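You operate a simulated robot arm through the tools that you are given. There is no shell and no other tool. Be economical: measure what you need, move in short steps, check, and stop when the job is done.

You are at the controls of a simulated robot arm. One attempt, no reset.

JOB
Fit the white felt pad into the printer's empty side drawer, then clean the print head.
Fine: the pad sits down in the drawer, drawer shut before you press CLEAN once; the grey pad stays out.

The check looks at the end state, three seconds after you hand in, the way a careful person would. Anything else that was tipped, shoved, dropped, spilled or broken makes it a failure.

ROBOT AND FRAMES
A 6-joint arm with a two-finger parallel gripper, fixed in place. Base frame: the origin is at the foot of the arm, x ahead of it, y to its left, z up; the work surface is at about z = 950. Units: mm, rad, N and s.
With the tool pointing down near the work surface it reaches from about 220 to 660 mm from the base axis. Its first joint turns from -1.152 to 1.152 rad. Payload 2.9 kg.
The TCP is the grasp point between the finger pads, 30 mm short of the fingertips. In the tool frame z runs along the fingers and y along their closing line. Largest opening 110 mm; finger width 20, thickness 10; the body of the gripper, 48 by 112 mm, starts 55 mm behind the TCP.
Orientation is told as [roll, pitch, yaw] about the base's x, y, z axes, in that order, counted from this pose: with the fingers straight down and closing along the base's y, the tool's x points along the base's -x, its y along +y and its z along -z.

CONTROLS
- The arm moves only by the tool jog_arm. Its argument "deltas" is a list of rows, each a list of 2 entries, a list of its own where there are three numbers: the shift along the base's x, y, z in units of 50 mm (1.0 is 50 mm), then the turn, a rotation vector about the base's x, y, z in units of 4 degrees (1.0 is 4 degrees). In form: [[[x, y, z], [ax, ay, az]], ...]. A call has 1 to 8 rows; each row shifts and turns the commanded pose from where the row before left it. "hand" is the gripper command, from -1 (shut) to 1 (fully open), values between in proportion, set as the call begins (left out, the last holds). A call with a number of a shift or a turn outside -1 to 1 is refused whole. A row lasts 0.2 s, in which the tool goes at most 50 mm and 0.15 rad; a call with a longer step from one row to the next is refused whole, and so is a gripper value outside its range. A pose out of reach is approached as far as the arm can. The call stops where the force on the tool passes 40 N (or 10 N more than at its start, if that is more) or the arm is blocked; 0.2 s more then pass. Each finger travels about 108 mm/s and halts on what it meets, pressing with about 24 N; the grip force reading is that of the motor and also rises with nothing between the fingers. The clock runs only during rows and for 0.2 s after the last one: add rows that do not move to give the fingers time. The reply holds the time, the measured pose of the TCP, the force on the tool along the base axes, the opening and the grip force, in the units named above and with some noise, with the torque about the TCP (base axes, N m) and any sound that the robot's microphone picked up, and new pictures: "pictures" is both (left out), scene, wrist or none.
- Cameras (640 x 400 px; columns grow to the right, rows downward): "scene" is fixed at [94.4, 443.3, 1408.1]; the picture's right is [-0.61, -0.79, 0.00], its down [-0.26, 0.20, -0.94] and it looks along [0.74, -0.58, -0.33] (base axes); focal length 309 px, centre (320, 200). "wrist" rides on the gripper at [72, 17, -103] in the tool frame; the picture's right is [-0.23, 0.97, 0.00], its down [-0.76, -0.18, -0.62] and it looks along [-0.61, -0.14, 0.78] (tool axes); focal length 222 px, centre (320, 200). There is no depth. A picture from a camera that has moved, and an enlarged one, comes with that camera's place and axes in the base frame and with its lens.
- enlarge(camera, box): a new picture of the part [left, top, right, bottom] of that camera's present view, enlarged. No time passes.
- finish_job(): hands the job in; it is judged then, once.

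Work in short steps. Places have to be worked out from the pictures, the camera data and where the tool is seen: move nearer, look again, correct. Check each grasp and each placing, and mend what went wrong. You have 120 turns and 200 pictures in all, those below and enlarged ones among them. Open the gripper and draw the arm clear of the work before you hand the job in, unless the task says otherwise; then end with one line.

The tools are called after "Emit:" as name(argument=value, ...) on one line, values as JSON. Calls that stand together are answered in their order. jog_arm: Moves the arm, as the interface text tells. Its arguments: {"type":"object","properties":{"deltas":{"type":"array"},"hand":{"type":"number"},"pictures":{"type":"string","enum":["both","scene","wrist","none"]}},"required":["deltas"]} The other tools are called the same way: enlarge (camera, box) takes an enlarged picture of a part of a camera's view; finish_job () hands the job in.

At the start:

```text
clock: 0.0
ee_pos: [353.9, 115.8, 1270.7]
orientation: [0.0, 0.0, -0.001]
contact_force: [-0.5, 0.6, 0.7]
ft_torque: [0.01, -0.03, 0.0]
opening: 109.8
grasp_force: 0.1
```

scene: 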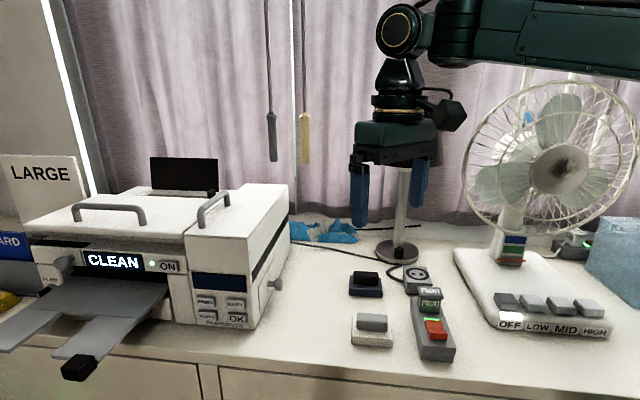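
wrist: 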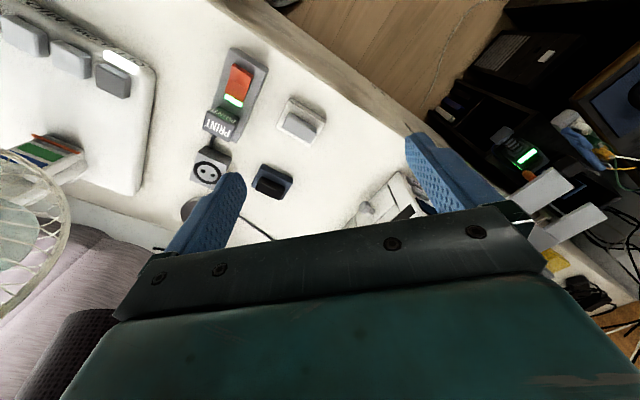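

The scene shows a printer at left and small items in the middle. I enlarge both areas to identify the pads and drawer.

Emit:
enlarge(camera="scene", box=[0, 140, 320, 390])

Emit:
enlarge(camera="scene", box=[320, 230, 480, 370])

Emit:
enlarge(camera="scene", box=[170, 180, 310, 340])

```text
1.60 times, centred on (160, 265) of scene
camera zoom: at [94.4, 443.3, 1408.1], right [-0.61, -0.79, 0.0], down [-0.26, 0.2, -0.94], along [0.74, -0.58, -0.33], focal length 495 px, centre (576, 96)
```

zoom: 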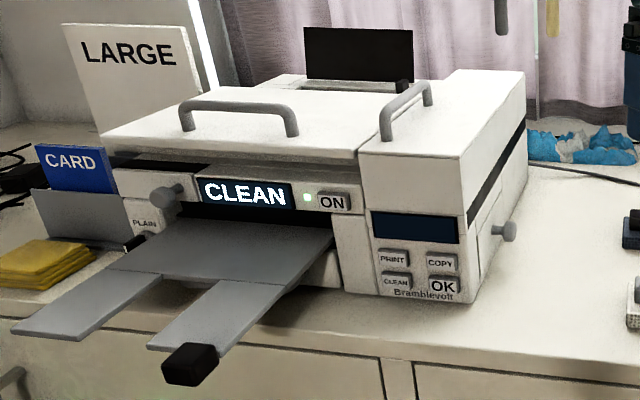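

```text
2.86 times, centred on (400, 300) of scene
camera zoom: at [94.4, 443.3, 1408.1], right [-0.61, -0.79, 0.0], down [-0.26, 0.2, -0.94], along [0.74, -0.58, -0.33], focal length 884 px, centre (91, -86)
```

zoom: 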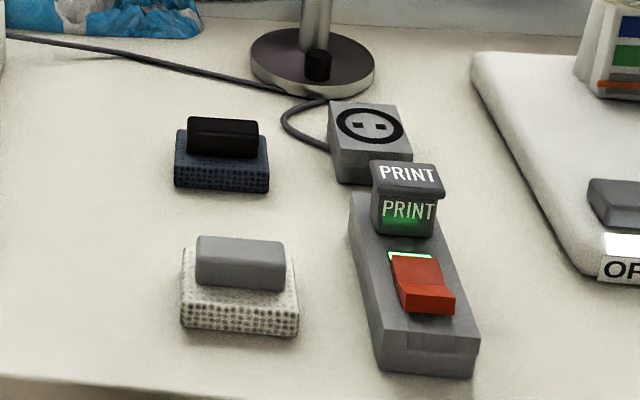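

```text
2.50 times, centred on (240, 260) of scene
camera zoom: at [94.4, 443.3, 1408.1], right [-0.61, -0.79, 0.0], down [-0.26, 0.2, -0.94], along [0.74, -0.58, -0.33], focal length 774 px, centre (520, 50)
```

zoom: 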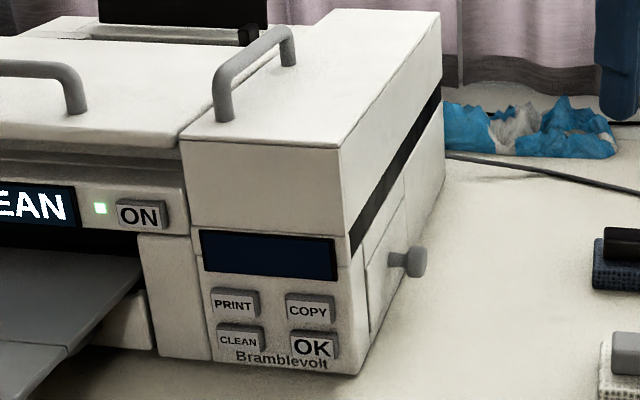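

White pad sits at about (416, 60), the printer's side face carries a knob drawer, facing roughly (-0.7,-0.7). I turn the wrist ~45° left so its camera looks at the side face.

Emit:
jog_arm(deltas=[[[0.2, -0.14, -0.15], [0, 0, 1]], [[0.2, -0.14, -0.15], [0, 0, 1]], [[0.2, -0.14, -0.15], [0, 0, 1]], [[0.2, -0.14, -0.15], [0, 0, 1]], [[0.2, -0.14, -0.15], [0, 0, 1]], [[0.2, -0.14, -0.15], [0, 0, 1]], [[0.2, -0.14, -0.15], [0, 0, 1]], [[0.2, -0.14, -0.15], [0, 0, 1]]], pictures="none")

Emit:
jog_arm(deltas=[[[0, 0, -0.4], [0, 0, 1]], [[0, 0, -0.4], [0, 0, 1]], [[0, 0, -0.4], [0, 0, 1]], [[0, 0, 0], [0, 0, 0]]])

```text
clock: 1.8
ee_pos: [434.7, 58.8, 1210.6]
orientation: [0.0, 0.0, 0.561]
contact_force: [0.7, -0.6, 0.9]
ft_torque: [0.01, 0.02, -0.02]
opening: 110.0
grasp_force: 0.1
```

```text
clock: 2.8
ee_pos: [433.8, 58.8, 1148.7]
orientation: [0.001, 0.001, 0.768]
contact_force: [0.9, 0.6, 0.5]
ft_torque: [0.02, 0.01, 0.02]
opening: 109.7
grasp_force: 0.1
camera wrist: at [371.4, 19.7, 1252.9], right [-0.51, 0.86, 0.0], down [0.67, 0.4, 0.62], along [0.53, 0.32, -0.78], focal length 222 px, centre (320, 200)
```

scene: 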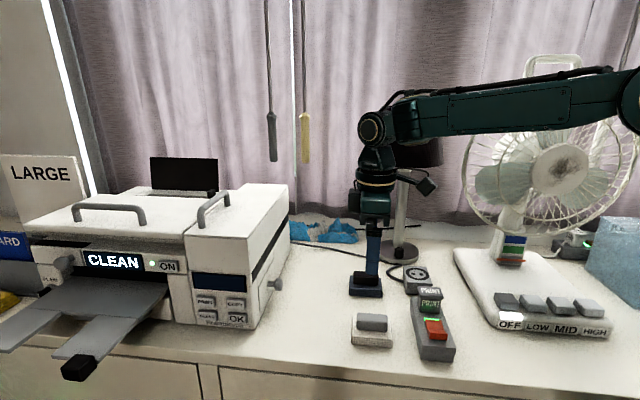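
wrist: 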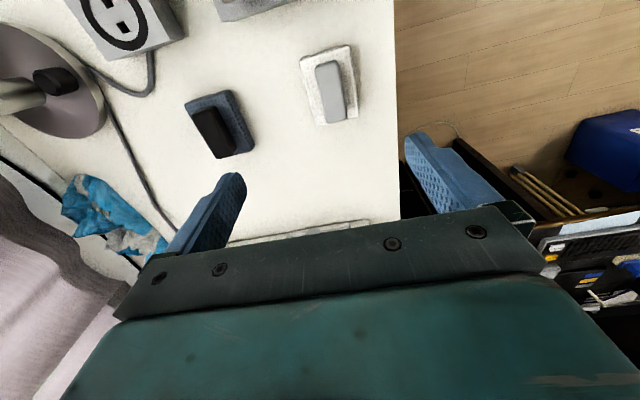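

Emit:
enlarge(camera="wrist", box=[270, 20, 398, 140])

Emit:
enlarge(camera="wrist", box=[160, 70, 288, 180])

Emit:
enlarge(camera="scene", box=[180, 250, 310, 335])

```text
3.33 times, centred on (334, 80) of wrist
camera zoom: at [371.4, 19.7, 1252.9], right [-0.51, 0.86, 0.0], down [0.67, 0.4, 0.62], along [0.53, 0.32, -0.78], focal length 740 px, centre (273, 600)
```

zoom: 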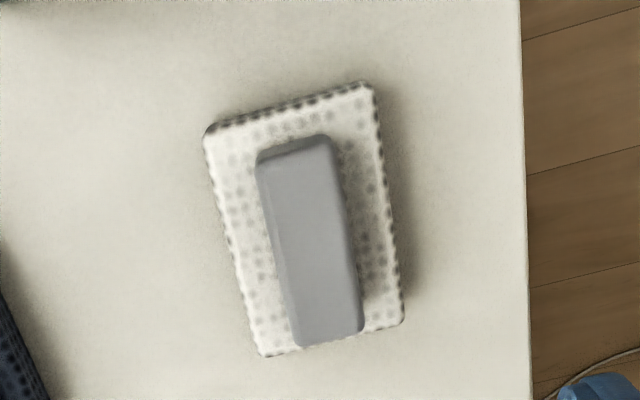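

```text
3.64 times, centred on (224, 125) of wrist
camera zoom: at [371.4, 19.7, 1252.9], right [-0.51, 0.86, 0.0], down [0.67, 0.4, 0.62], along [0.53, 0.32, -0.78], focal length 808 px, centre (669, 473)
```

zoom: 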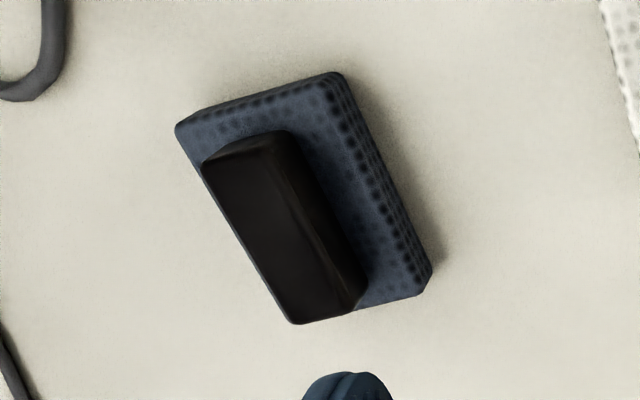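

```text
4.71 times, centred on (245, 292) of scene
camera zoom: at [94.4, 443.3, 1408.1], right [-0.61, -0.79, 0.0], down [-0.26, 0.2, -0.94], along [0.74, -0.58, -0.33], focal length 1456 px, centre (673, -235)
```

zoom: 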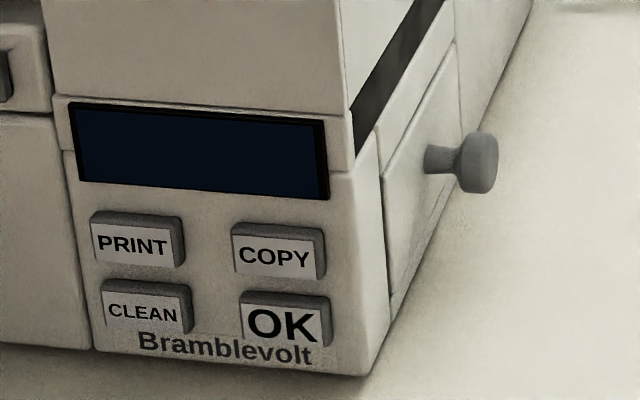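

White pad centre ≈ (417,63), long axis at 45°, 77×55 mm, matching the printer heading. Now I tilt the tool toward the printer's side to see the drawer and knob.

Emit:
jog_arm(deltas=[[[0, 0, -0.1], [0.707, -0.707, 0]], [[0, 0, -0.1], [0.707, -0.707, 0]], [[0, 0, -0.1], [0.707, -0.707, 0]], [[0, 0, -0.1], [0.707, -0.707, 0]], [[0, 0, -0.1], [0.707, -0.707, 0]], [[0, 0, -0.1], [0.707, -0.707, 0]], [[0, 0, 0], [0.707, -0.707, 0]], [[0, 0, 0], [0.707, -0.707, 0]]])

```text
clock: 4.6
ee_pos: [435.1, 59.5, 1120.9]
orientation: [0.011, -0.561, 0.767]
contact_force: [-1.1, 0.9, -0.6]
ft_torque: [0.0, -0.03, 0.01]
opening: 110.3
grasp_force: 0.0
camera wrist: at [340.0, -11.1, 1169.3], right [-0.54, 0.83, 0.13], down [0.36, 0.09, 0.93], along [0.76, 0.55, -0.34], focal length 222 px, centre (320, 200)
```

scene: 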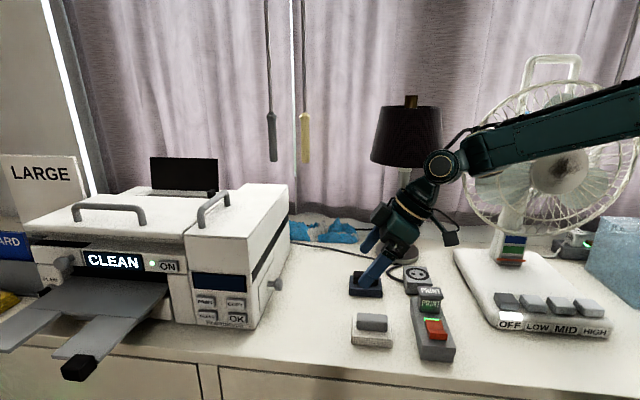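
wrist: 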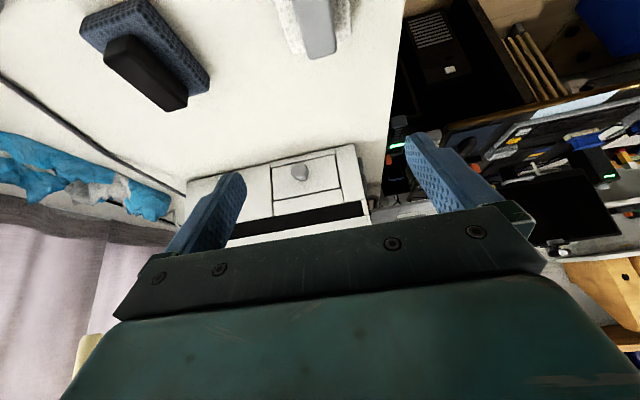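

Emit:
enlarge(camera="wrist", box=[180, 130, 390, 250])

```text
3.05 times, centred on (285, 190) of wrist
camera zoom: at [340.0, -11.1, 1169.3], right [-0.54, 0.83, 0.13], down [0.36, 0.09, 0.93], along [0.76, 0.55, -0.34], focal length 677 px, centre (427, 230)
```

zoom: 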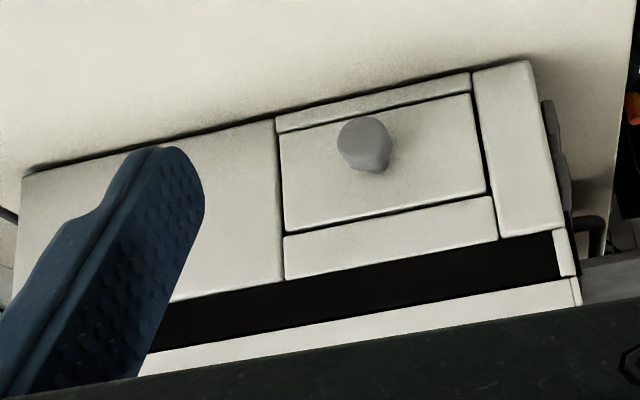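

Knob head triangulates to ≈ (613,153,1000), about 38 mm off the side face (x+y≈820); drawer front is 120 wide, z 963–1027. I move to a standoff in front of the knob.

Emit:
jog_arm(deltas=[[[0.62, 0.2, -0.3], [0, 0, 0]], [[0.62, 0.2, -0.3], [0, 0, 0]], [[0.62, 0.2, -0.3], [0, 0, 0]], [[0.62, 0.2, -0.3], [0, 0, 0]], [[0, 0, -0.6], [0, 0, 0]], [[0, 0, -0.6], [0, 0, 0]], [[0, 0, 0], [0, 0, 0]]], hand=0.3)

```text
clock: 6.2
ee_pos: [560.6, 97.3, 1000.8]
orientation: [0.011, -0.56, 0.765]
contact_force: [-0.5, 0.2, 0.3]
ft_torque: [0.01, -0.01, -0.01]
opening: 71.3
grasp_force: 0.0
camera wrist: at [466.1, 28.3, 1049.3], right [-0.54, 0.83, 0.13], down [0.36, 0.09, 0.93], along [0.76, 0.55, -0.34], focal length 222 px, centre (320, 200)
```

scene: 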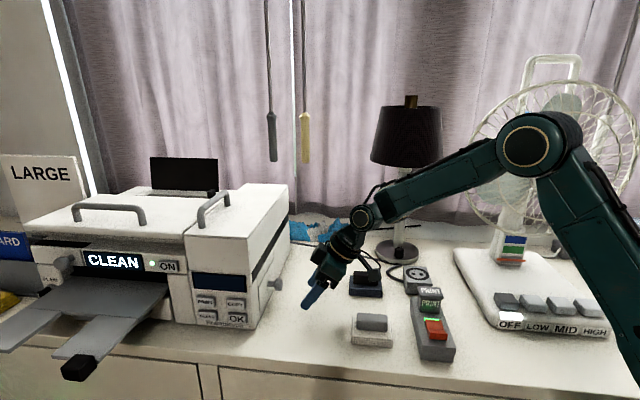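
wrist: 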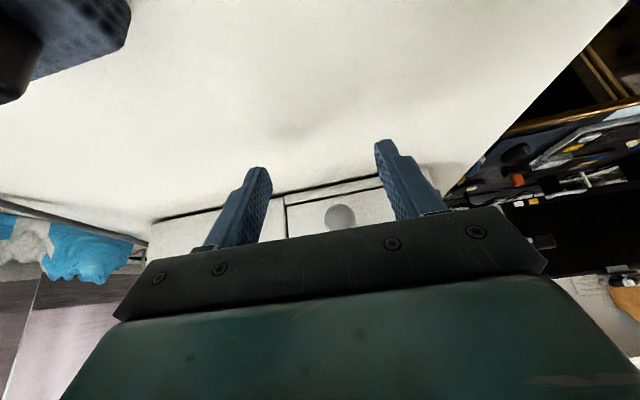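

Knob re-measured at ≈ (612,154,997). I advance so it sits between the pads, then close.

Emit:
jog_arm(deltas=[[[0.35, 0.37, -0.02], [0, 0, 0]], [[0.35, 0.37, -0.02], [0, 0, 0]], [[0.35, 0.37, -0.02], [0, 0, 0]], [[0, 0, 0], [0, 0, 0]]])

Emit:
jog_arm(deltas=[[[0, 0, 0], [0, 0, 0]], [[0, 0, 0], [0, 0, 0]], [[0, 0, 0], [0, 0, 0]], [[0, 0, 0], [0, 0, 0]]], hand=-1)

```text
clock: 7.2
ee_pos: [611.5, 156.0, 997.0]
orientation: [0.012, -0.558, 0.766]
contact_force: [-0.3, 0.5, 0.5]
ft_torque: [0.02, 0.03, 0.0]
opening: 71.7
grasp_force: 0.1
camera wrist: at [517.1, 84.5, 1045.4], right [-0.54, 0.83, 0.13], down [0.36, 0.09, 0.93], along [0.76, 0.55, -0.34], focal length 222 px, centre (320, 200)
```

scene: 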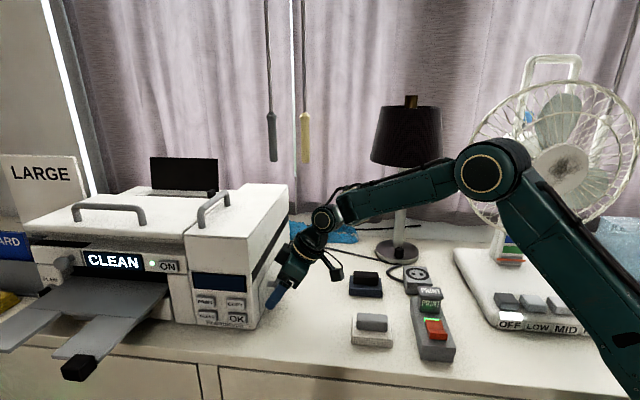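
wrist: 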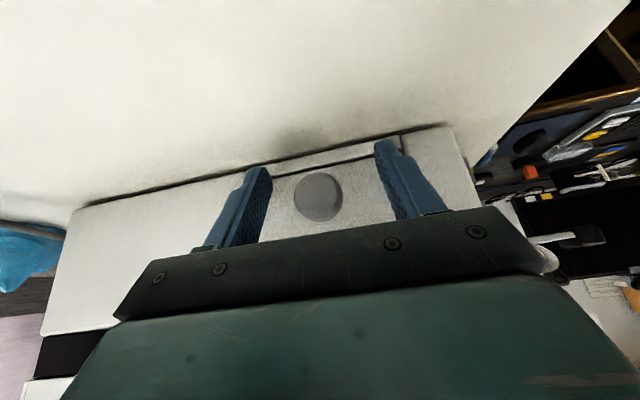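

```text
clock: 8.2
ee_pos: [611.8, 153.6, 996.1]
orientation: [0.011, -0.559, 0.763]
contact_force: [10.5, -9.2, -2.1]
ft_torque: [0.07, -0.03, -0.13]
opening: 27.0
grasp_force: 45.4
camera wrist: at [517.6, 83.2, 1045.2], right [-0.54, 0.83, 0.13], down [0.36, 0.09, 0.93], along [0.76, 0.55, -0.34], focal length 222 px, centre (320, 200)
```

scene: 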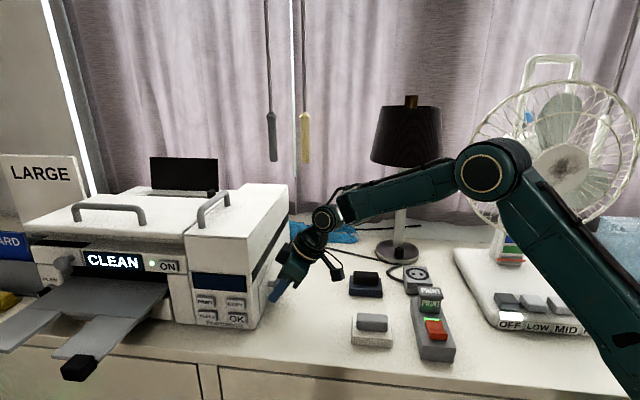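
wrist: 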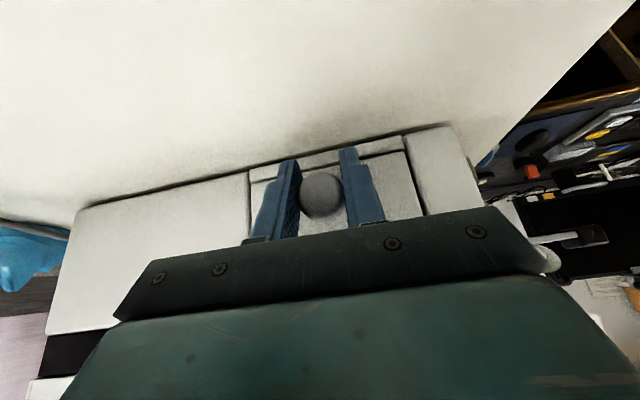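

The knob is gripped (27 mm). I pull straight out along (-0.7,-0.7) in small steps.

Emit:
jog_arm(deltas=[[[-0.14, -0.14, 0], [0, 0, 0]], [[-0.14, -0.14, 0], [0, 0, 0]], [[-0.14, -0.14, 0], [0, 0, 0]], [[-0.14, -0.14, 0], [0, 0, 0]]])

```text
clock: 9.2
ee_pos: [583.1, 124.8, 995.8]
orientation: [0.009, -0.556, 0.762]
contact_force: [16.9, -15.2, -7.2]
ft_torque: [0.5, -0.33, -0.19]
opening: 26.7
grasp_force: 44.7
camera wrist: at [488.7, 54.7, 1045.5], right [-0.54, 0.83, 0.13], down [0.36, 0.09, 0.93], along [0.77, 0.54, -0.34], focal length 222 px, centre (320, 200)
```

scene: 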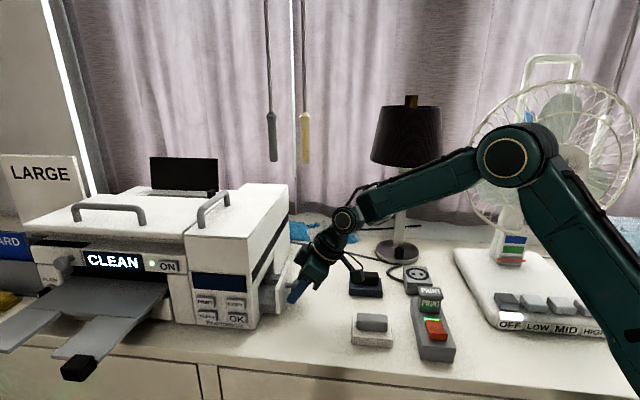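
wrist: 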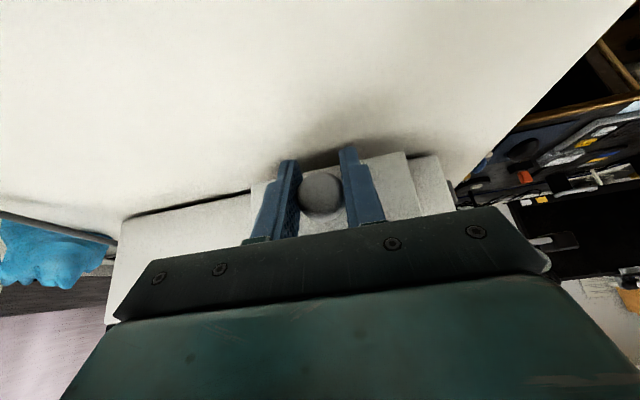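

The drawer slides. I continue pulling, with a small tangential correction to relieve the side force.

Emit:
jog_arm(deltas=[[[-0.12, -0.16, 0.01], [0, 0, 0]], [[-0.12, -0.16, 0.01], [0, 0, 0]], [[-0.14, -0.14, 0.01], [0, 0, 0]], [[-0.14, -0.14, 0], [0, 0, 0]], [[-0.14, -0.14, 0], [0, 0, 0]], [[0, 0, 0], [0, 0, 0]]])

```text
clock: 10.6
ee_pos: [549.8, 89.9, 996.4]
orientation: [0.013, -0.555, 0.765]
contact_force: [4.5, -4.8, -24.1]
ft_torque: [-0.31, 0.35, -0.04]
opening: 27.1
grasp_force: 44.9
camera wrist: at [454.9, 19.6, 1046.1], right [-0.54, 0.83, 0.13], down [0.36, 0.09, 0.93], along [0.76, 0.55, -0.35], focal length 222 px, centre (320, 200)
```

scene: 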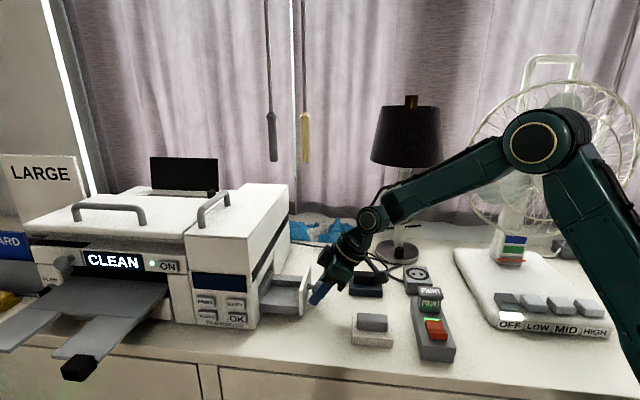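
wrist: 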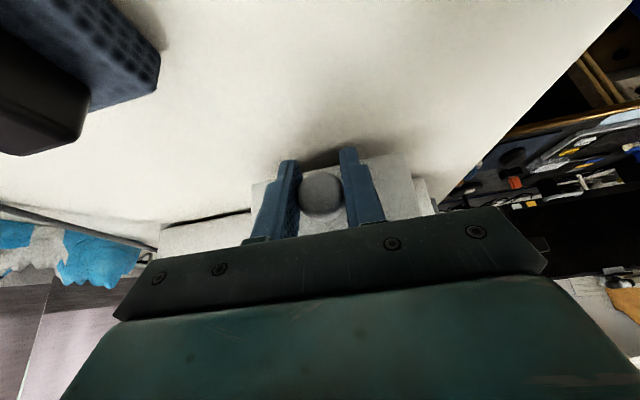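

Emit:
enlarge(camera="scene", box=[230, 250, 350, 330])

```text
5.00 times, centred on (290, 290) of scene
camera zoom: at [95.0, 443.2, 1408.1], right [-0.61, -0.79, 0.0], down [-0.26, 0.2, -0.94], along [0.74, -0.58, -0.33], focal length 1547 px, centre (470, -250)
```

zoom: 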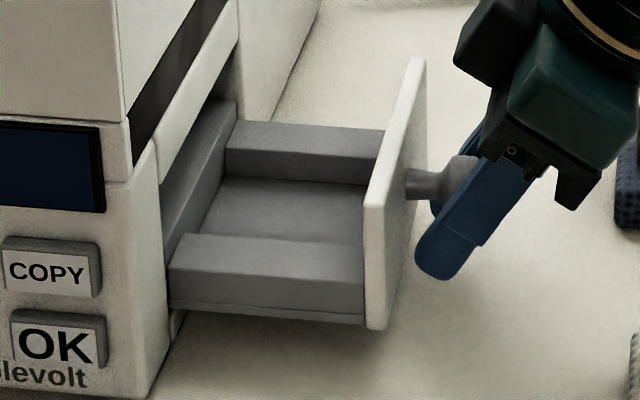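

Inside is a pocket about 60 × 80 mm, roughly 15 mm deep, matching the pad's current orientation. I try easing the drawer out a bit more while lowering slightly to relieve the vertical load.

Emit:
jog_arm(deltas=[[[0, 0, -0.04], [0, 0, 0]], [[-0.07, -0.07, 0], [0, 0, 0]], [[-0.07, -0.07, 0], [0, 0, 0]], [[0, 0, 0], [0, 0, 0]]], pictures="none")

```text
clock: 11.6
ee_pos: [542.5, 83.5, 995.9]
orientation: [0.011, -0.559, 0.77]
contact_force: [-2.2, 1.8, -11.7]
ft_torque: [0.07, -0.02, 0.07]
opening: 26.8
grasp_force: 44.5
```

It moved freely (≈98 mm out). Now release the knob, back off and rise.

Emit:
jog_arm(deltas=[[[0, 0, 0], [0, 0, 0]], [[0, 0, 0], [0, 0, 0]], [[0, 0, 0], [0, 0, 0]], [[-0.4, -0.4, 0.1], [0, 0, 0]], [[-0.4, -0.4, 0.2], [0, 0, 0]], [[-0.2, -0.2, 0.8], [0, 0, 0]], [[0, 0, 0.9], [0, 0, 0]], [[0, 0, 0.9], [0, 0, 0]]], hand=0.3)

```text
clock: 13.4
ee_pos: [492.0, 31.0, 1142.3]
orientation: [0.013, -0.56, 0.765]
contact_force: [-0.8, -0.4, -0.6]
ft_torque: [0.01, 0.01, -0.01]
opening: 71.5
grasp_force: 0.1
camera wrist: at [397.8, -39.4, 1191.5], right [-0.54, 0.83, 0.13], down [0.36, 0.09, 0.93], along [0.76, 0.55, -0.34], focal length 222 px, centre (320, 200)
```

scene: 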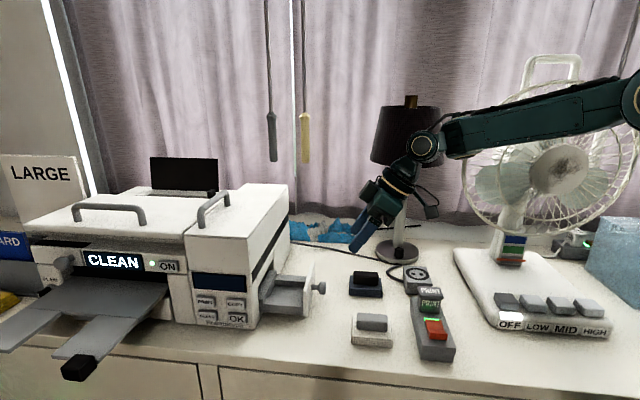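
wrist: 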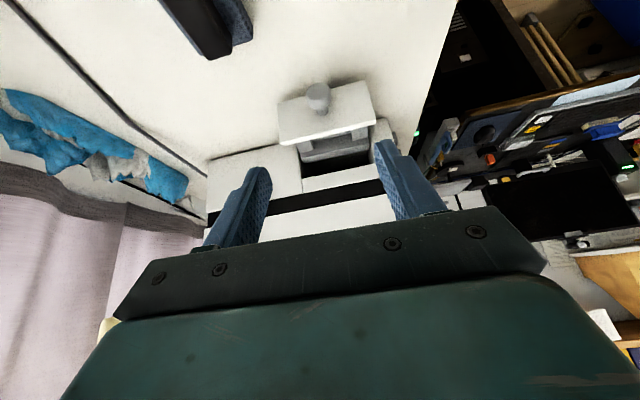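

Drawer stands open. I untilt and hover above it once for a top-down measurement of the pocket.

Emit:
jog_arm(deltas=[[[0.2, 0.2, 0.1], [-0.707, 0.707, 0]], [[0.2, 0.2, 0.1], [-0.707, 0.707, 0]], [[0.2, 0.2, 0.1], [-0.707, 0.707, 0]], [[0.2, 0.2, 0.1], [-0.707, 0.707, 0]], [[0.2, 0.2, 0.1], [-0.707, 0.707, 0]], [[0.2, 0.2, 0], [-0.707, 0.707, 0]], [[0.2, 0.2, 0], [-0.707, 0.707, 0]], [[0.2, 0.2, 0], [-0.707, 0.707, 0.3]]], pictures="wrist")

```text
clock: 15.2
ee_pos: [556.0, 90.5, 1162.5]
orientation: [-0.01, -0.014, 0.784]
contact_force: [-0.5, 0.2, -0.1]
ft_torque: [0.02, 0.01, -0.02]
opening: 71.5
grasp_force: 0.1
out of reach, approached as far as the arm can: row 7, 8
camera wrist: at [492.5, 49.6, 1263.1], right [-0.53, 0.85, -0.01], down [0.65, 0.41, 0.64], along [0.54, 0.33, -0.77], focal length 222 px, centre (320, 200)
```

wrist: 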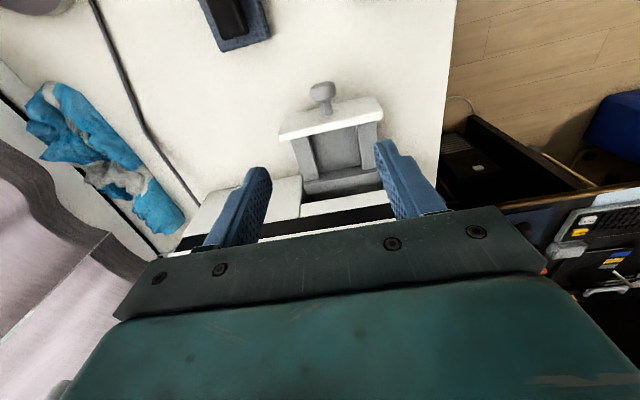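

Emit:
enlarge(camera="wrist", box=[270, 70, 398, 220])

```text
2.67 times, centred on (334, 145) of wrist
camera zoom: at [492.5, 49.6, 1263.1], right [-0.53, 0.85, -0.01], down [0.65, 0.41, 0.64], along [0.54, 0.33, -0.77], focal length 592 px, centre (283, 347)
```

zoom: 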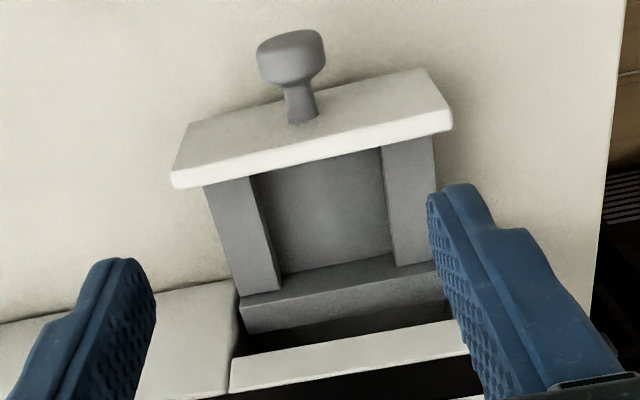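

Pocket measured: centre ≈ (597,137), 61×84 mm, back at s≈561, aligned at 45°. Now go above the white pad with fingers partly open.

Emit:
jog_arm(deltas=[[[-0.7, -0.13, 0], [0, 0, 0]], [[-0.7, -0.13, -0.3], [0, 0, 0]], [[-0.7, -0.13, -0.6], [0, 0, 0]], [[-0.7, -0.13, -0.6], [0, 0, 0]], [[0, 0, 0], [0, 0, 0]]], hand=0, pictures="wrist")

```text
clock: 16.4
ee_pos: [495.3, 77.0, 1164.8]
orientation: [0.006, 0.005, 0.788]
contact_force: [-0.2, 0.8, 0.2]
ft_torque: [0.0, 0.01, 0.03]
opening: 55.1
grasp_force: 0.0
out of reach, approached as far as the arm can: row 2, 3, 4
camera wrist: at [433.3, 37.5, 1268.9], right [-0.53, 0.85, 0.01], down [0.67, 0.42, 0.62], along [0.52, 0.33, -0.79], focal length 222 px, centre (320, 200)
```

wrist: 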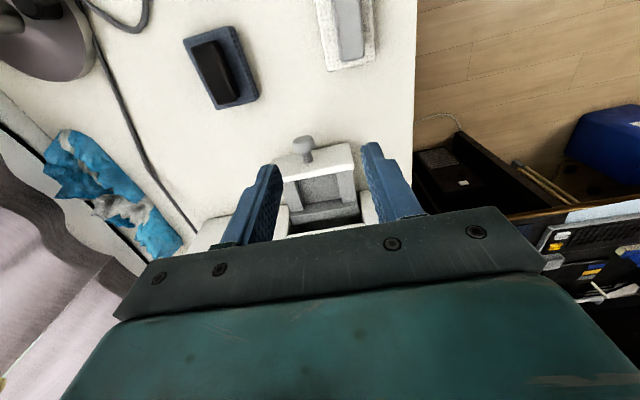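

The arm lagged at a reach limit; I retry with smaller steps to the pad.

Emit:
jog_arm(deltas=[[[-0.4, -0.07, 0], [0, 0, 0]], [[-0.4, -0.07, 0], [0, 0, 0]], [[0, 0, 0], [0, 0, 0]]], pictures="none")

```text
clock: 17.2
ee_pos: [471.0, 73.4, 1187.7]
orientation: [0.004, 0.002, 0.789]
contact_force: [0.3, -0.2, -0.1]
ft_torque: [0.0, 0.01, 0.03]
opening: 54.9
grasp_force: 0.0
out of reach, approached as far as the arm can: row 1, 2
```

Emit:
jog_arm(deltas=[[[0, 0, 0], [0, 0, 0]], [[0, 0, 0], [0, 0, 0]]], pictures="scene")

```text
clock: 17.8
ee_pos: [470.4, 72.9, 1187.9]
orientation: [0.004, 0.0, 0.788]
contact_force: [-0.7, 0.1, -0.7]
ft_torque: [0.01, 0.0, 0.0]
opening: 55.0
grasp_force: 0.1
```

scene: 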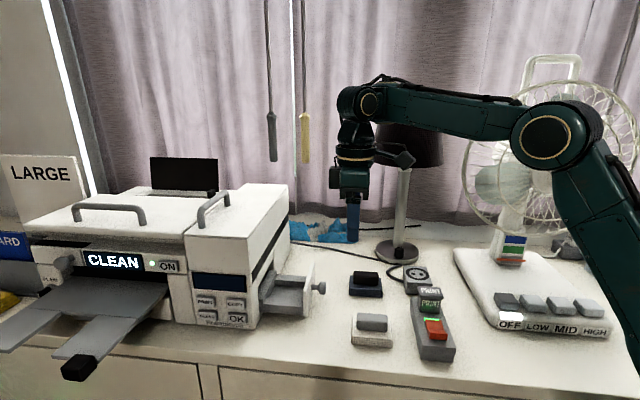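

The commanded pose is likely near (392,78,1092), not reached in this arm posture. I command back to roughly (432,60,1150), a pose reached earlier.

Emit:
jog_arm(deltas=[[[0.4, -0.15, 0.6], [0, 0, 0]], [[0.4, -0.15, 0.6], [0, 0, -0.2]], [[0, 0, 0], [0, 0, 0]], [[0, 0, 0], [0, 0, 0]]], pictures="none")

```text
clock: 18.8
ee_pos: [512.8, 58.9, 1240.0]
orientation: [0.002, 0.0, 0.775]
contact_force: [0.4, 0.5, -0.4]
ft_torque: [-0.03, 0.02, -0.01]
opening: 55.0
grasp_force: 0.0
out of reach, approached as far as the arm can: row 1
```

The command resets to the reached pose. I go inward at this height first, then descend.

Emit:
jog_arm(deltas=[[[-0.5, 0.02, 0], [0, 0, 0]], [[-0.5, 0.02, 0], [0, 0, 0]], [[-0.5, 0.02, 0], [0, 0, 0]], [[-0.42, 0.03, 0], [0, 0, 0]], [[0, 0, 0], [0, 0, 0]]], pictures="scene")

```text
clock: 20.0
ee_pos: [413.2, 63.5, 1241.0]
orientation: [0.0, 0.001, 0.777]
contact_force: [0.1, -0.4, 0.0]
ft_torque: [0.0, -0.02, 0.01]
opening: 55.1
grasp_force: 0.1
```

scene: 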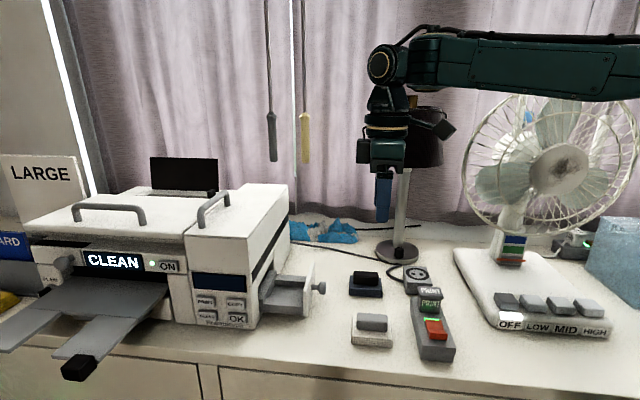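

Reached above the pad. Descend to z≈1070 and check.

Emit:
jog_arm(deltas=[[[0.01, 0, -0.6], [0, 0, 0]], [[0.01, 0, -0.6], [0, 0, 0]], [[0.01, 0, -0.6], [0, 0, 0]], [[0.01, 0, -0.6], [0, 0, 0]], [[0.01, 0, -0.6], [0, 0, 0]], [[0.01, 0, -0.4], [0, 0, 0]], [[0, 0, 0], [0, 0, 0.1]]])

```text
clock: 21.6
ee_pos: [417.5, 64.8, 1068.6]
orientation: [0.002, 0.0, 0.785]
contact_force: [0.9, -0.2, -1.1]
ft_torque: [0.0, 0.0, -0.03]
opening: 54.9
grasp_force: 0.1
camera wrist: at [354.5, 24.4, 1172.0], right [-0.53, 0.85, 0.0], down [0.67, 0.41, 0.62], along [0.53, 0.33, -0.78], focal length 222 px, centre (320, 200)
```

scene: 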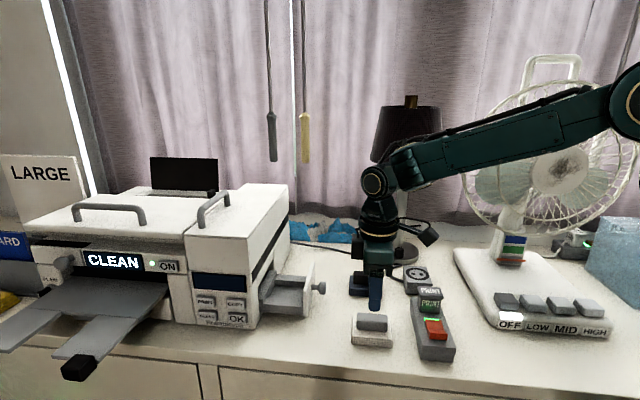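
wrist: 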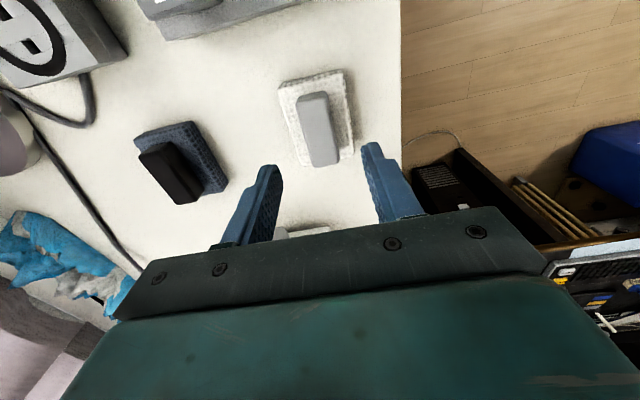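

Handle centre ≈ (414.5,61.5), aligned within a couple of degrees. Descend to z≈1003 so the fingertips straddle the handle above the felt.

Emit:
jog_arm(deltas=[[[-0.03, -0.04, -0.4], [0, 0, 0]], [[0, 0, -0.4], [0, 0, 0]], [[0, 0, -0.35], [0, 0, 0]], [[0, 0, -0.15], [0, 0, 0]], [[0, 0, 0], [0, 0, 0]]])

Emit:
enlarge(camera="scene", box=[320, 250, 440, 350])

```text
clock: 22.8
ee_pos: [416.0, 62.6, 1004.5]
orientation: [0.002, -0.001, 0.783]
contact_force: [0.5, 0.3, -0.5]
ft_torque: [-0.02, -0.02, -0.04]
opening: 55.0
grasp_force: 0.1
camera wrist: at [352.9, 22.4, 1106.7], right [-0.53, 0.85, 0.0], down [0.67, 0.41, 0.62], along [0.53, 0.33, -0.78], focal length 222 px, centre (320, 200)
```

scene: 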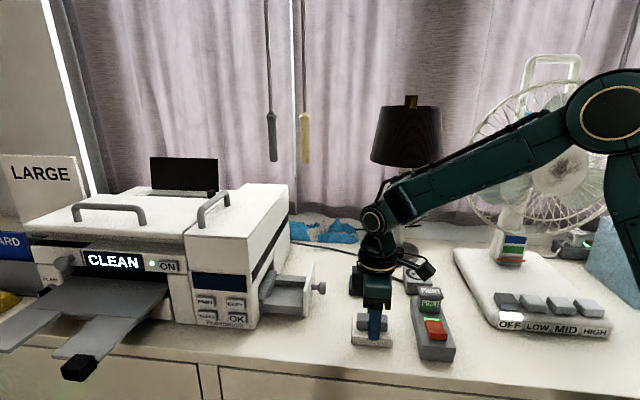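
wrist: 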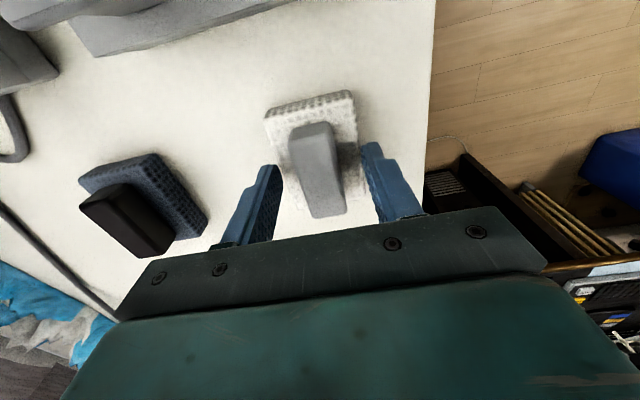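

```text
4.00 times, centred on (380, 300) of scene
camera zoom: at [94.4, 443.3, 1408.1], right [-0.61, -0.79, 0.0], down [-0.26, 0.2, -0.94], along [0.74, -0.58, -0.33], focal length 1238 px, centre (80, -200)
```

zoom: 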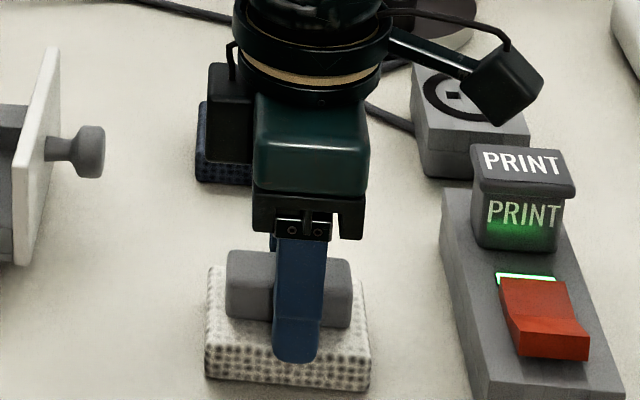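

Fingertips straddle the handle and sit just over the felt. Close.

Emit:
jog_arm(deltas=[[[0, 0, 0], [0, 0, 0]], [[0, 0, 0], [0, 0, 0]], [[0, 0, 0], [0, 0, 0]]], hand=-1, pictures="none")

Emit:
jog_arm(deltas=[[[0, 0, 0.3], [0, 0, 0]], [[0, 0, 0.5], [0, 0, 0]], [[0, 0, 0.5], [0, 0, 0]], [[0, 0, 0], [0, 0, 0]]])

Emit:
enlarge(camera="scene", box=[320, 210, 440, 350])

```text
clock: 23.6
ee_pos: [415.1, 62.1, 1003.3]
orientation: [0.002, -0.001, 0.783]
contact_force: [0.6, 0.8, 0.9]
ft_torque: [0.02, -0.01, 0.02]
opening: 25.3
grasp_force: 24.5
```

```text
clock: 24.6
ee_pos: [415.4, 61.4, 1068.4]
orientation: [0.001, -0.002, 0.785]
contact_force: [-1.1, -0.7, -0.6]
ft_torque: [0.01, 0.01, 0.02]
opening: 24.9
grasp_force: 24.5
camera wrist: at [352.6, 21.6, 1172.1], right [-0.53, 0.85, 0.0], down [0.67, 0.41, 0.62], along [0.53, 0.33, -0.78], focal length 222 px, centre (320, 200)
```

scene: 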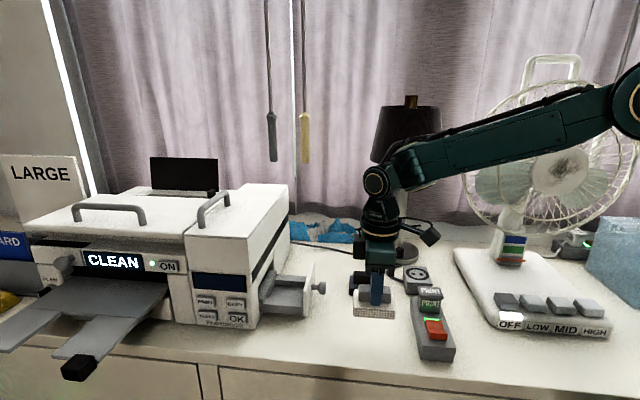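
wrist: 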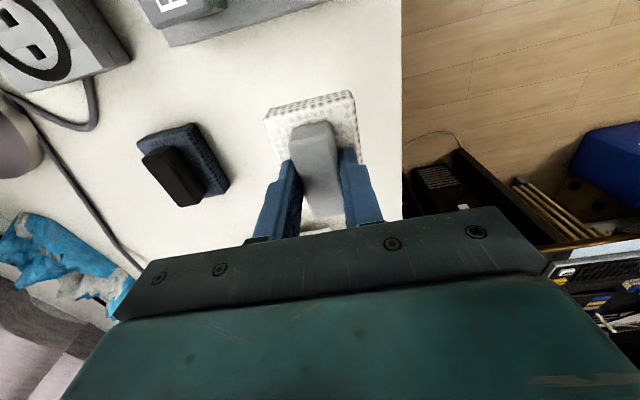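

```text
2.86 times, centred on (380, 280) of scene
camera zoom: at [94.4, 443.3, 1408.1], right [-0.61, -0.79, 0.0], down [-0.26, 0.2, -0.94], along [0.74, -0.58, -0.33], focal length 884 px, centre (149, -29)
```

zoom: 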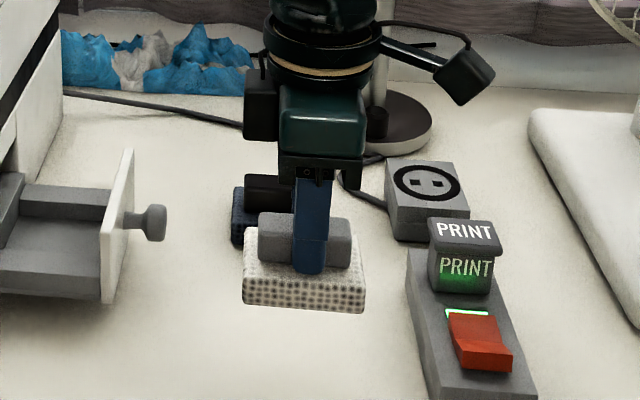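

Pad is lifted, centred in the grip (yaw 45°, TCP ≈ pad centre, bottom 53 mm below TCP). Carry it at z≈1095 toward the drawer.

Emit:
jog_arm(deltas=[[[0.3, 0.05, 0.5], [0, 0, 0]], [[0.5, 0.11, 0.05], [0, 0, 0]], [[0.5, 0.13, 0], [0, 0, 0]], [[0.5, 0.13, 0], [0, 0, 0]], [[0.5, 0.13, 0], [0, 0, 0]], [[0.5, 0.13, 0], [0, 0, 0]], [[0, 0, 0], [0, 0, 0]]])

```text
clock: 26.2
ee_pos: [553.4, 95.5, 1096.3]
orientation: [0.002, 0.0, 0.784]
contact_force: [-0.8, 0.1, -0.1]
ft_torque: [0.01, 0.02, 0.01]
opening: 25.0
grasp_force: 24.5
camera wrist: at [490.5, 55.4, 1199.4], right [-0.53, 0.85, 0.0], down [0.67, 0.41, 0.62], along [0.53, 0.33, -0.78], focal length 222 px, centre (320, 200)
```

scene: 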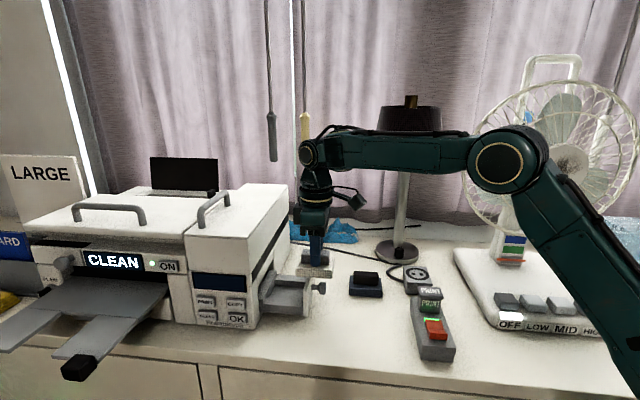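
wrist: 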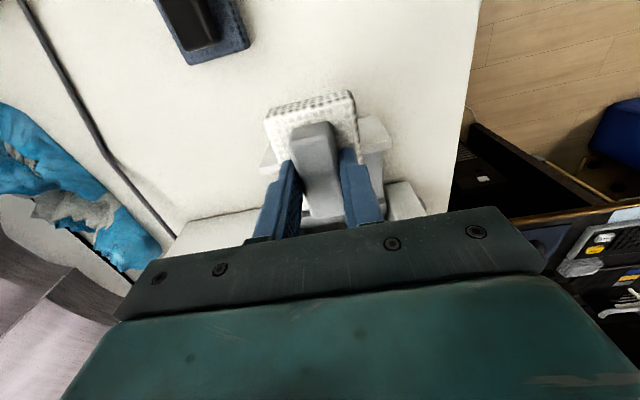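

Continue over the pocket: +43, +41 mm.

Emit:
jog_arm(deltas=[[[0.29, 0.28, 0], [0, 0, 0]], [[0.29, 0.28, 0], [0, 0, 0]], [[0.29, 0.28, 0], [0, 0, 0]], [[0, 0, 0], [0, 0, 0]]])

Emit:
enlarge(camera="scene", box=[230, 210, 350, 330])

Emit:
enlarge(camera="wrist", box=[240, 60, 420, 240])

```text
clock: 27.2
ee_pos: [595.8, 139.6, 1096.2]
orientation: [0.001, -0.001, 0.782]
contact_force: [0.4, -0.1, 0.0]
ft_torque: [-0.01, -0.03, 0.02]
opening: 25.1
grasp_force: 23.9
camera wrist: at [534.2, 99.6, 1199.3], right [-0.53, 0.85, 0.0], down [0.67, 0.41, 0.62], along [0.53, 0.33, -0.78], focal length 222 px, centre (320, 200)
```

scene: 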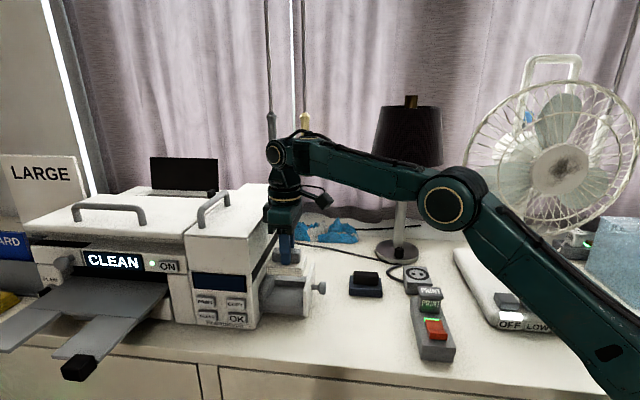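
wrist: 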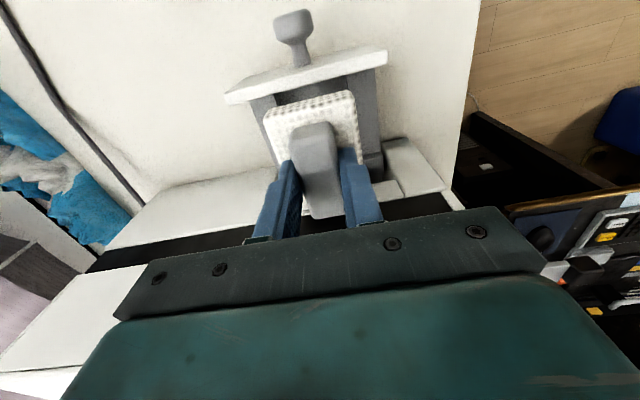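

```text
3.33 times, centred on (290, 270) of scene
camera zoom: at [94.4, 443.3, 1408.1], right [-0.61, -0.79, 0.0], down [-0.26, 0.2, -0.94], along [0.74, -0.58, -0.33], focal length 1032 px, centre (420, -33)
```

zoom: 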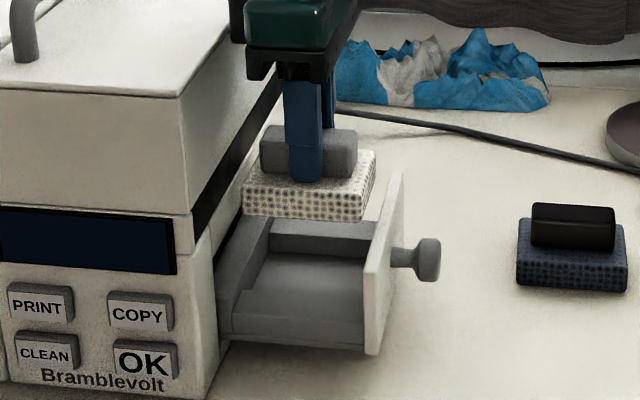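

```text
2.22 times, centred on (330, 150) of wrist
camera zoom: at [534.2, 99.6, 1199.3], right [-0.53, 0.85, 0.0], down [0.67, 0.41, 0.62], along [0.53, 0.33, -0.78], focal length 494 px, centre (298, 311)
```

zoom: 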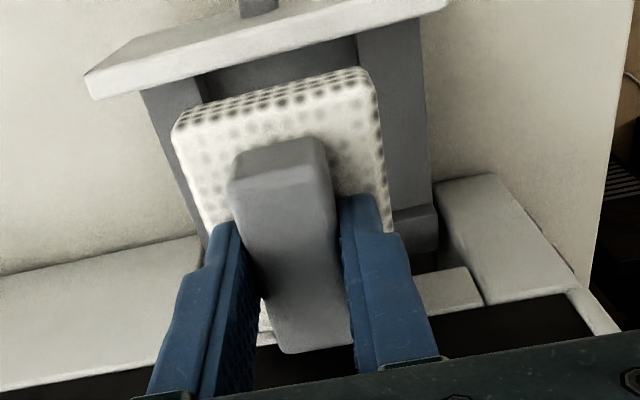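

Relative to the pocket, the pad should shift about 3 mm toward the drawer front. I adjust and descend until the pad bottom is just above the rim.

Emit:
jog_arm(deltas=[[[-0.035, -0.05, -0.2], [0, 0, 0.05]], [[0, 0, -0.35], [0, 0, 0]], [[0, 0, -0.3], [0, 0, 0]], [[0, 0, 0], [0, 0, 0]]], pictures="none")

Emit:
enlarge(camera="scene", box=[230, 230, 350, 330])

Emit:
enlarge(camera="wrist", box=[240, 60, 420, 240])

```text
clock: 28.2
ee_pos: [597.1, 136.6, 1054.5]
orientation: [0.001, -0.001, 0.785]
contact_force: [0.8, 0.2, -0.4]
ft_torque: [0.0, 0.02, 0.03]
opening: 25.1
grasp_force: 24.2
```

```text
4.00 times, centred on (290, 280) of scene
camera zoom: at [94.4, 443.3, 1408.1], right [-0.61, -0.79, 0.0], down [-0.26, 0.2, -0.94], along [0.74, -0.58, -0.33], focal length 1238 px, centre (440, -120)
```

zoom: 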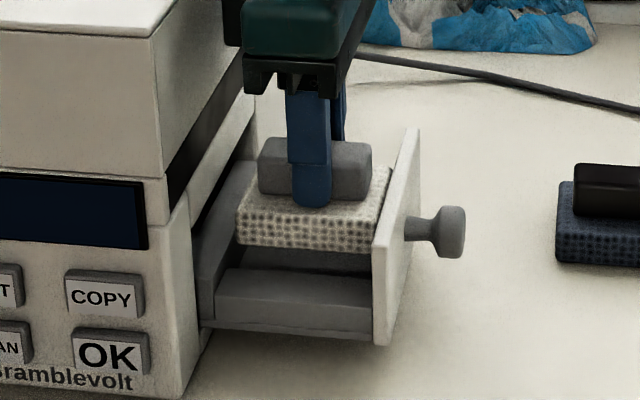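

```text
2.22 times, centred on (330, 150) of wrist
camera zoom: at [534.0, 95.9, 1156.7], right [-0.53, 0.85, 0.0], down [0.66, 0.41, 0.62], along [0.53, 0.33, -0.78], focal length 494 px, centre (298, 311)
```

zoom: 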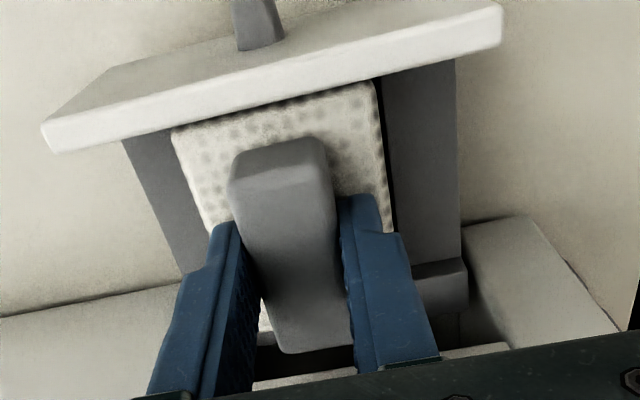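

Pad bottom is at ~1001, just over the rim; it's ~2 mm off toward the rear side wall. Nudge and lower in small steps.

Emit:
jog_arm(deltas=[[[-0.04, 0.014, 0], [0, 0, 0]], [[0, 0, -0.1], [0, 0, 0]], [[0, 0, -0.1], [0, 0, 0]], [[0, 0, -0.1], [0, 0, 0]], [[0, 0, -0.06], [0, 0, 0]], [[0, 0, 0], [0, 0, 0]]], pictures="none")

Emit:
enlarge(camera="scene", box=[230, 230, 350, 330])

```text
clock: 29.6
ee_pos: [595.4, 137.0, 1036.0]
orientation: [0.003, 0.001, 0.784]
contact_force: [-0.2, 0.3, -0.7]
ft_torque: [0.01, 0.03, -0.03]
opening: 25.4
grasp_force: 23.9
```

```text
4.00 times, centred on (290, 280) of scene
camera zoom: at [94.4, 443.3, 1408.1], right [-0.61, -0.79, 0.0], down [-0.26, 0.2, -0.94], along [0.74, -0.58, -0.33], focal length 1238 px, centre (440, -120)
```

zoom: 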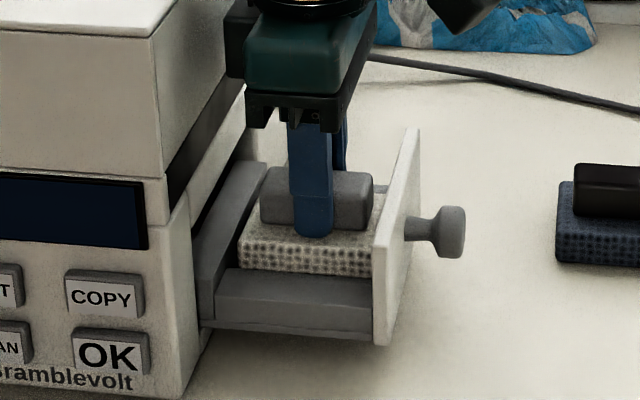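

It has entered the pocket without contact. Keep lowering gently until it touches the floor.

Emit:
jog_arm(deltas=[[[0, 0, -0.05], [0, 0, 0]], [[0, 0, -0.05], [0, 0, 0]], [[0, 0, -0.05], [0, 0, 0]], [[0, 0, 0], [0, 0, 0]]], pictures="none")

Emit:
enlarge(camera="scene", box=[230, 230, 350, 330])

```text
clock: 30.6
ee_pos: [594.5, 136.6, 1029.0]
orientation: [0.004, -0.001, 0.786]
contact_force: [0.5, -0.9, -0.5]
ft_torque: [0.0, 0.02, -0.02]
opening: 25.1
grasp_force: 23.7
```

```text
4.00 times, centred on (290, 280) of scene
camera zoom: at [94.4, 443.3, 1408.1], right [-0.61, -0.79, 0.0], down [-0.26, 0.2, -0.94], along [0.74, -0.58, -0.33], focal length 1238 px, centre (440, -120)
```

zoom: 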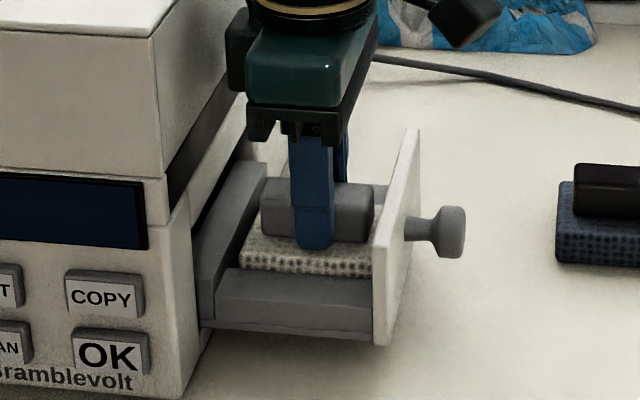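

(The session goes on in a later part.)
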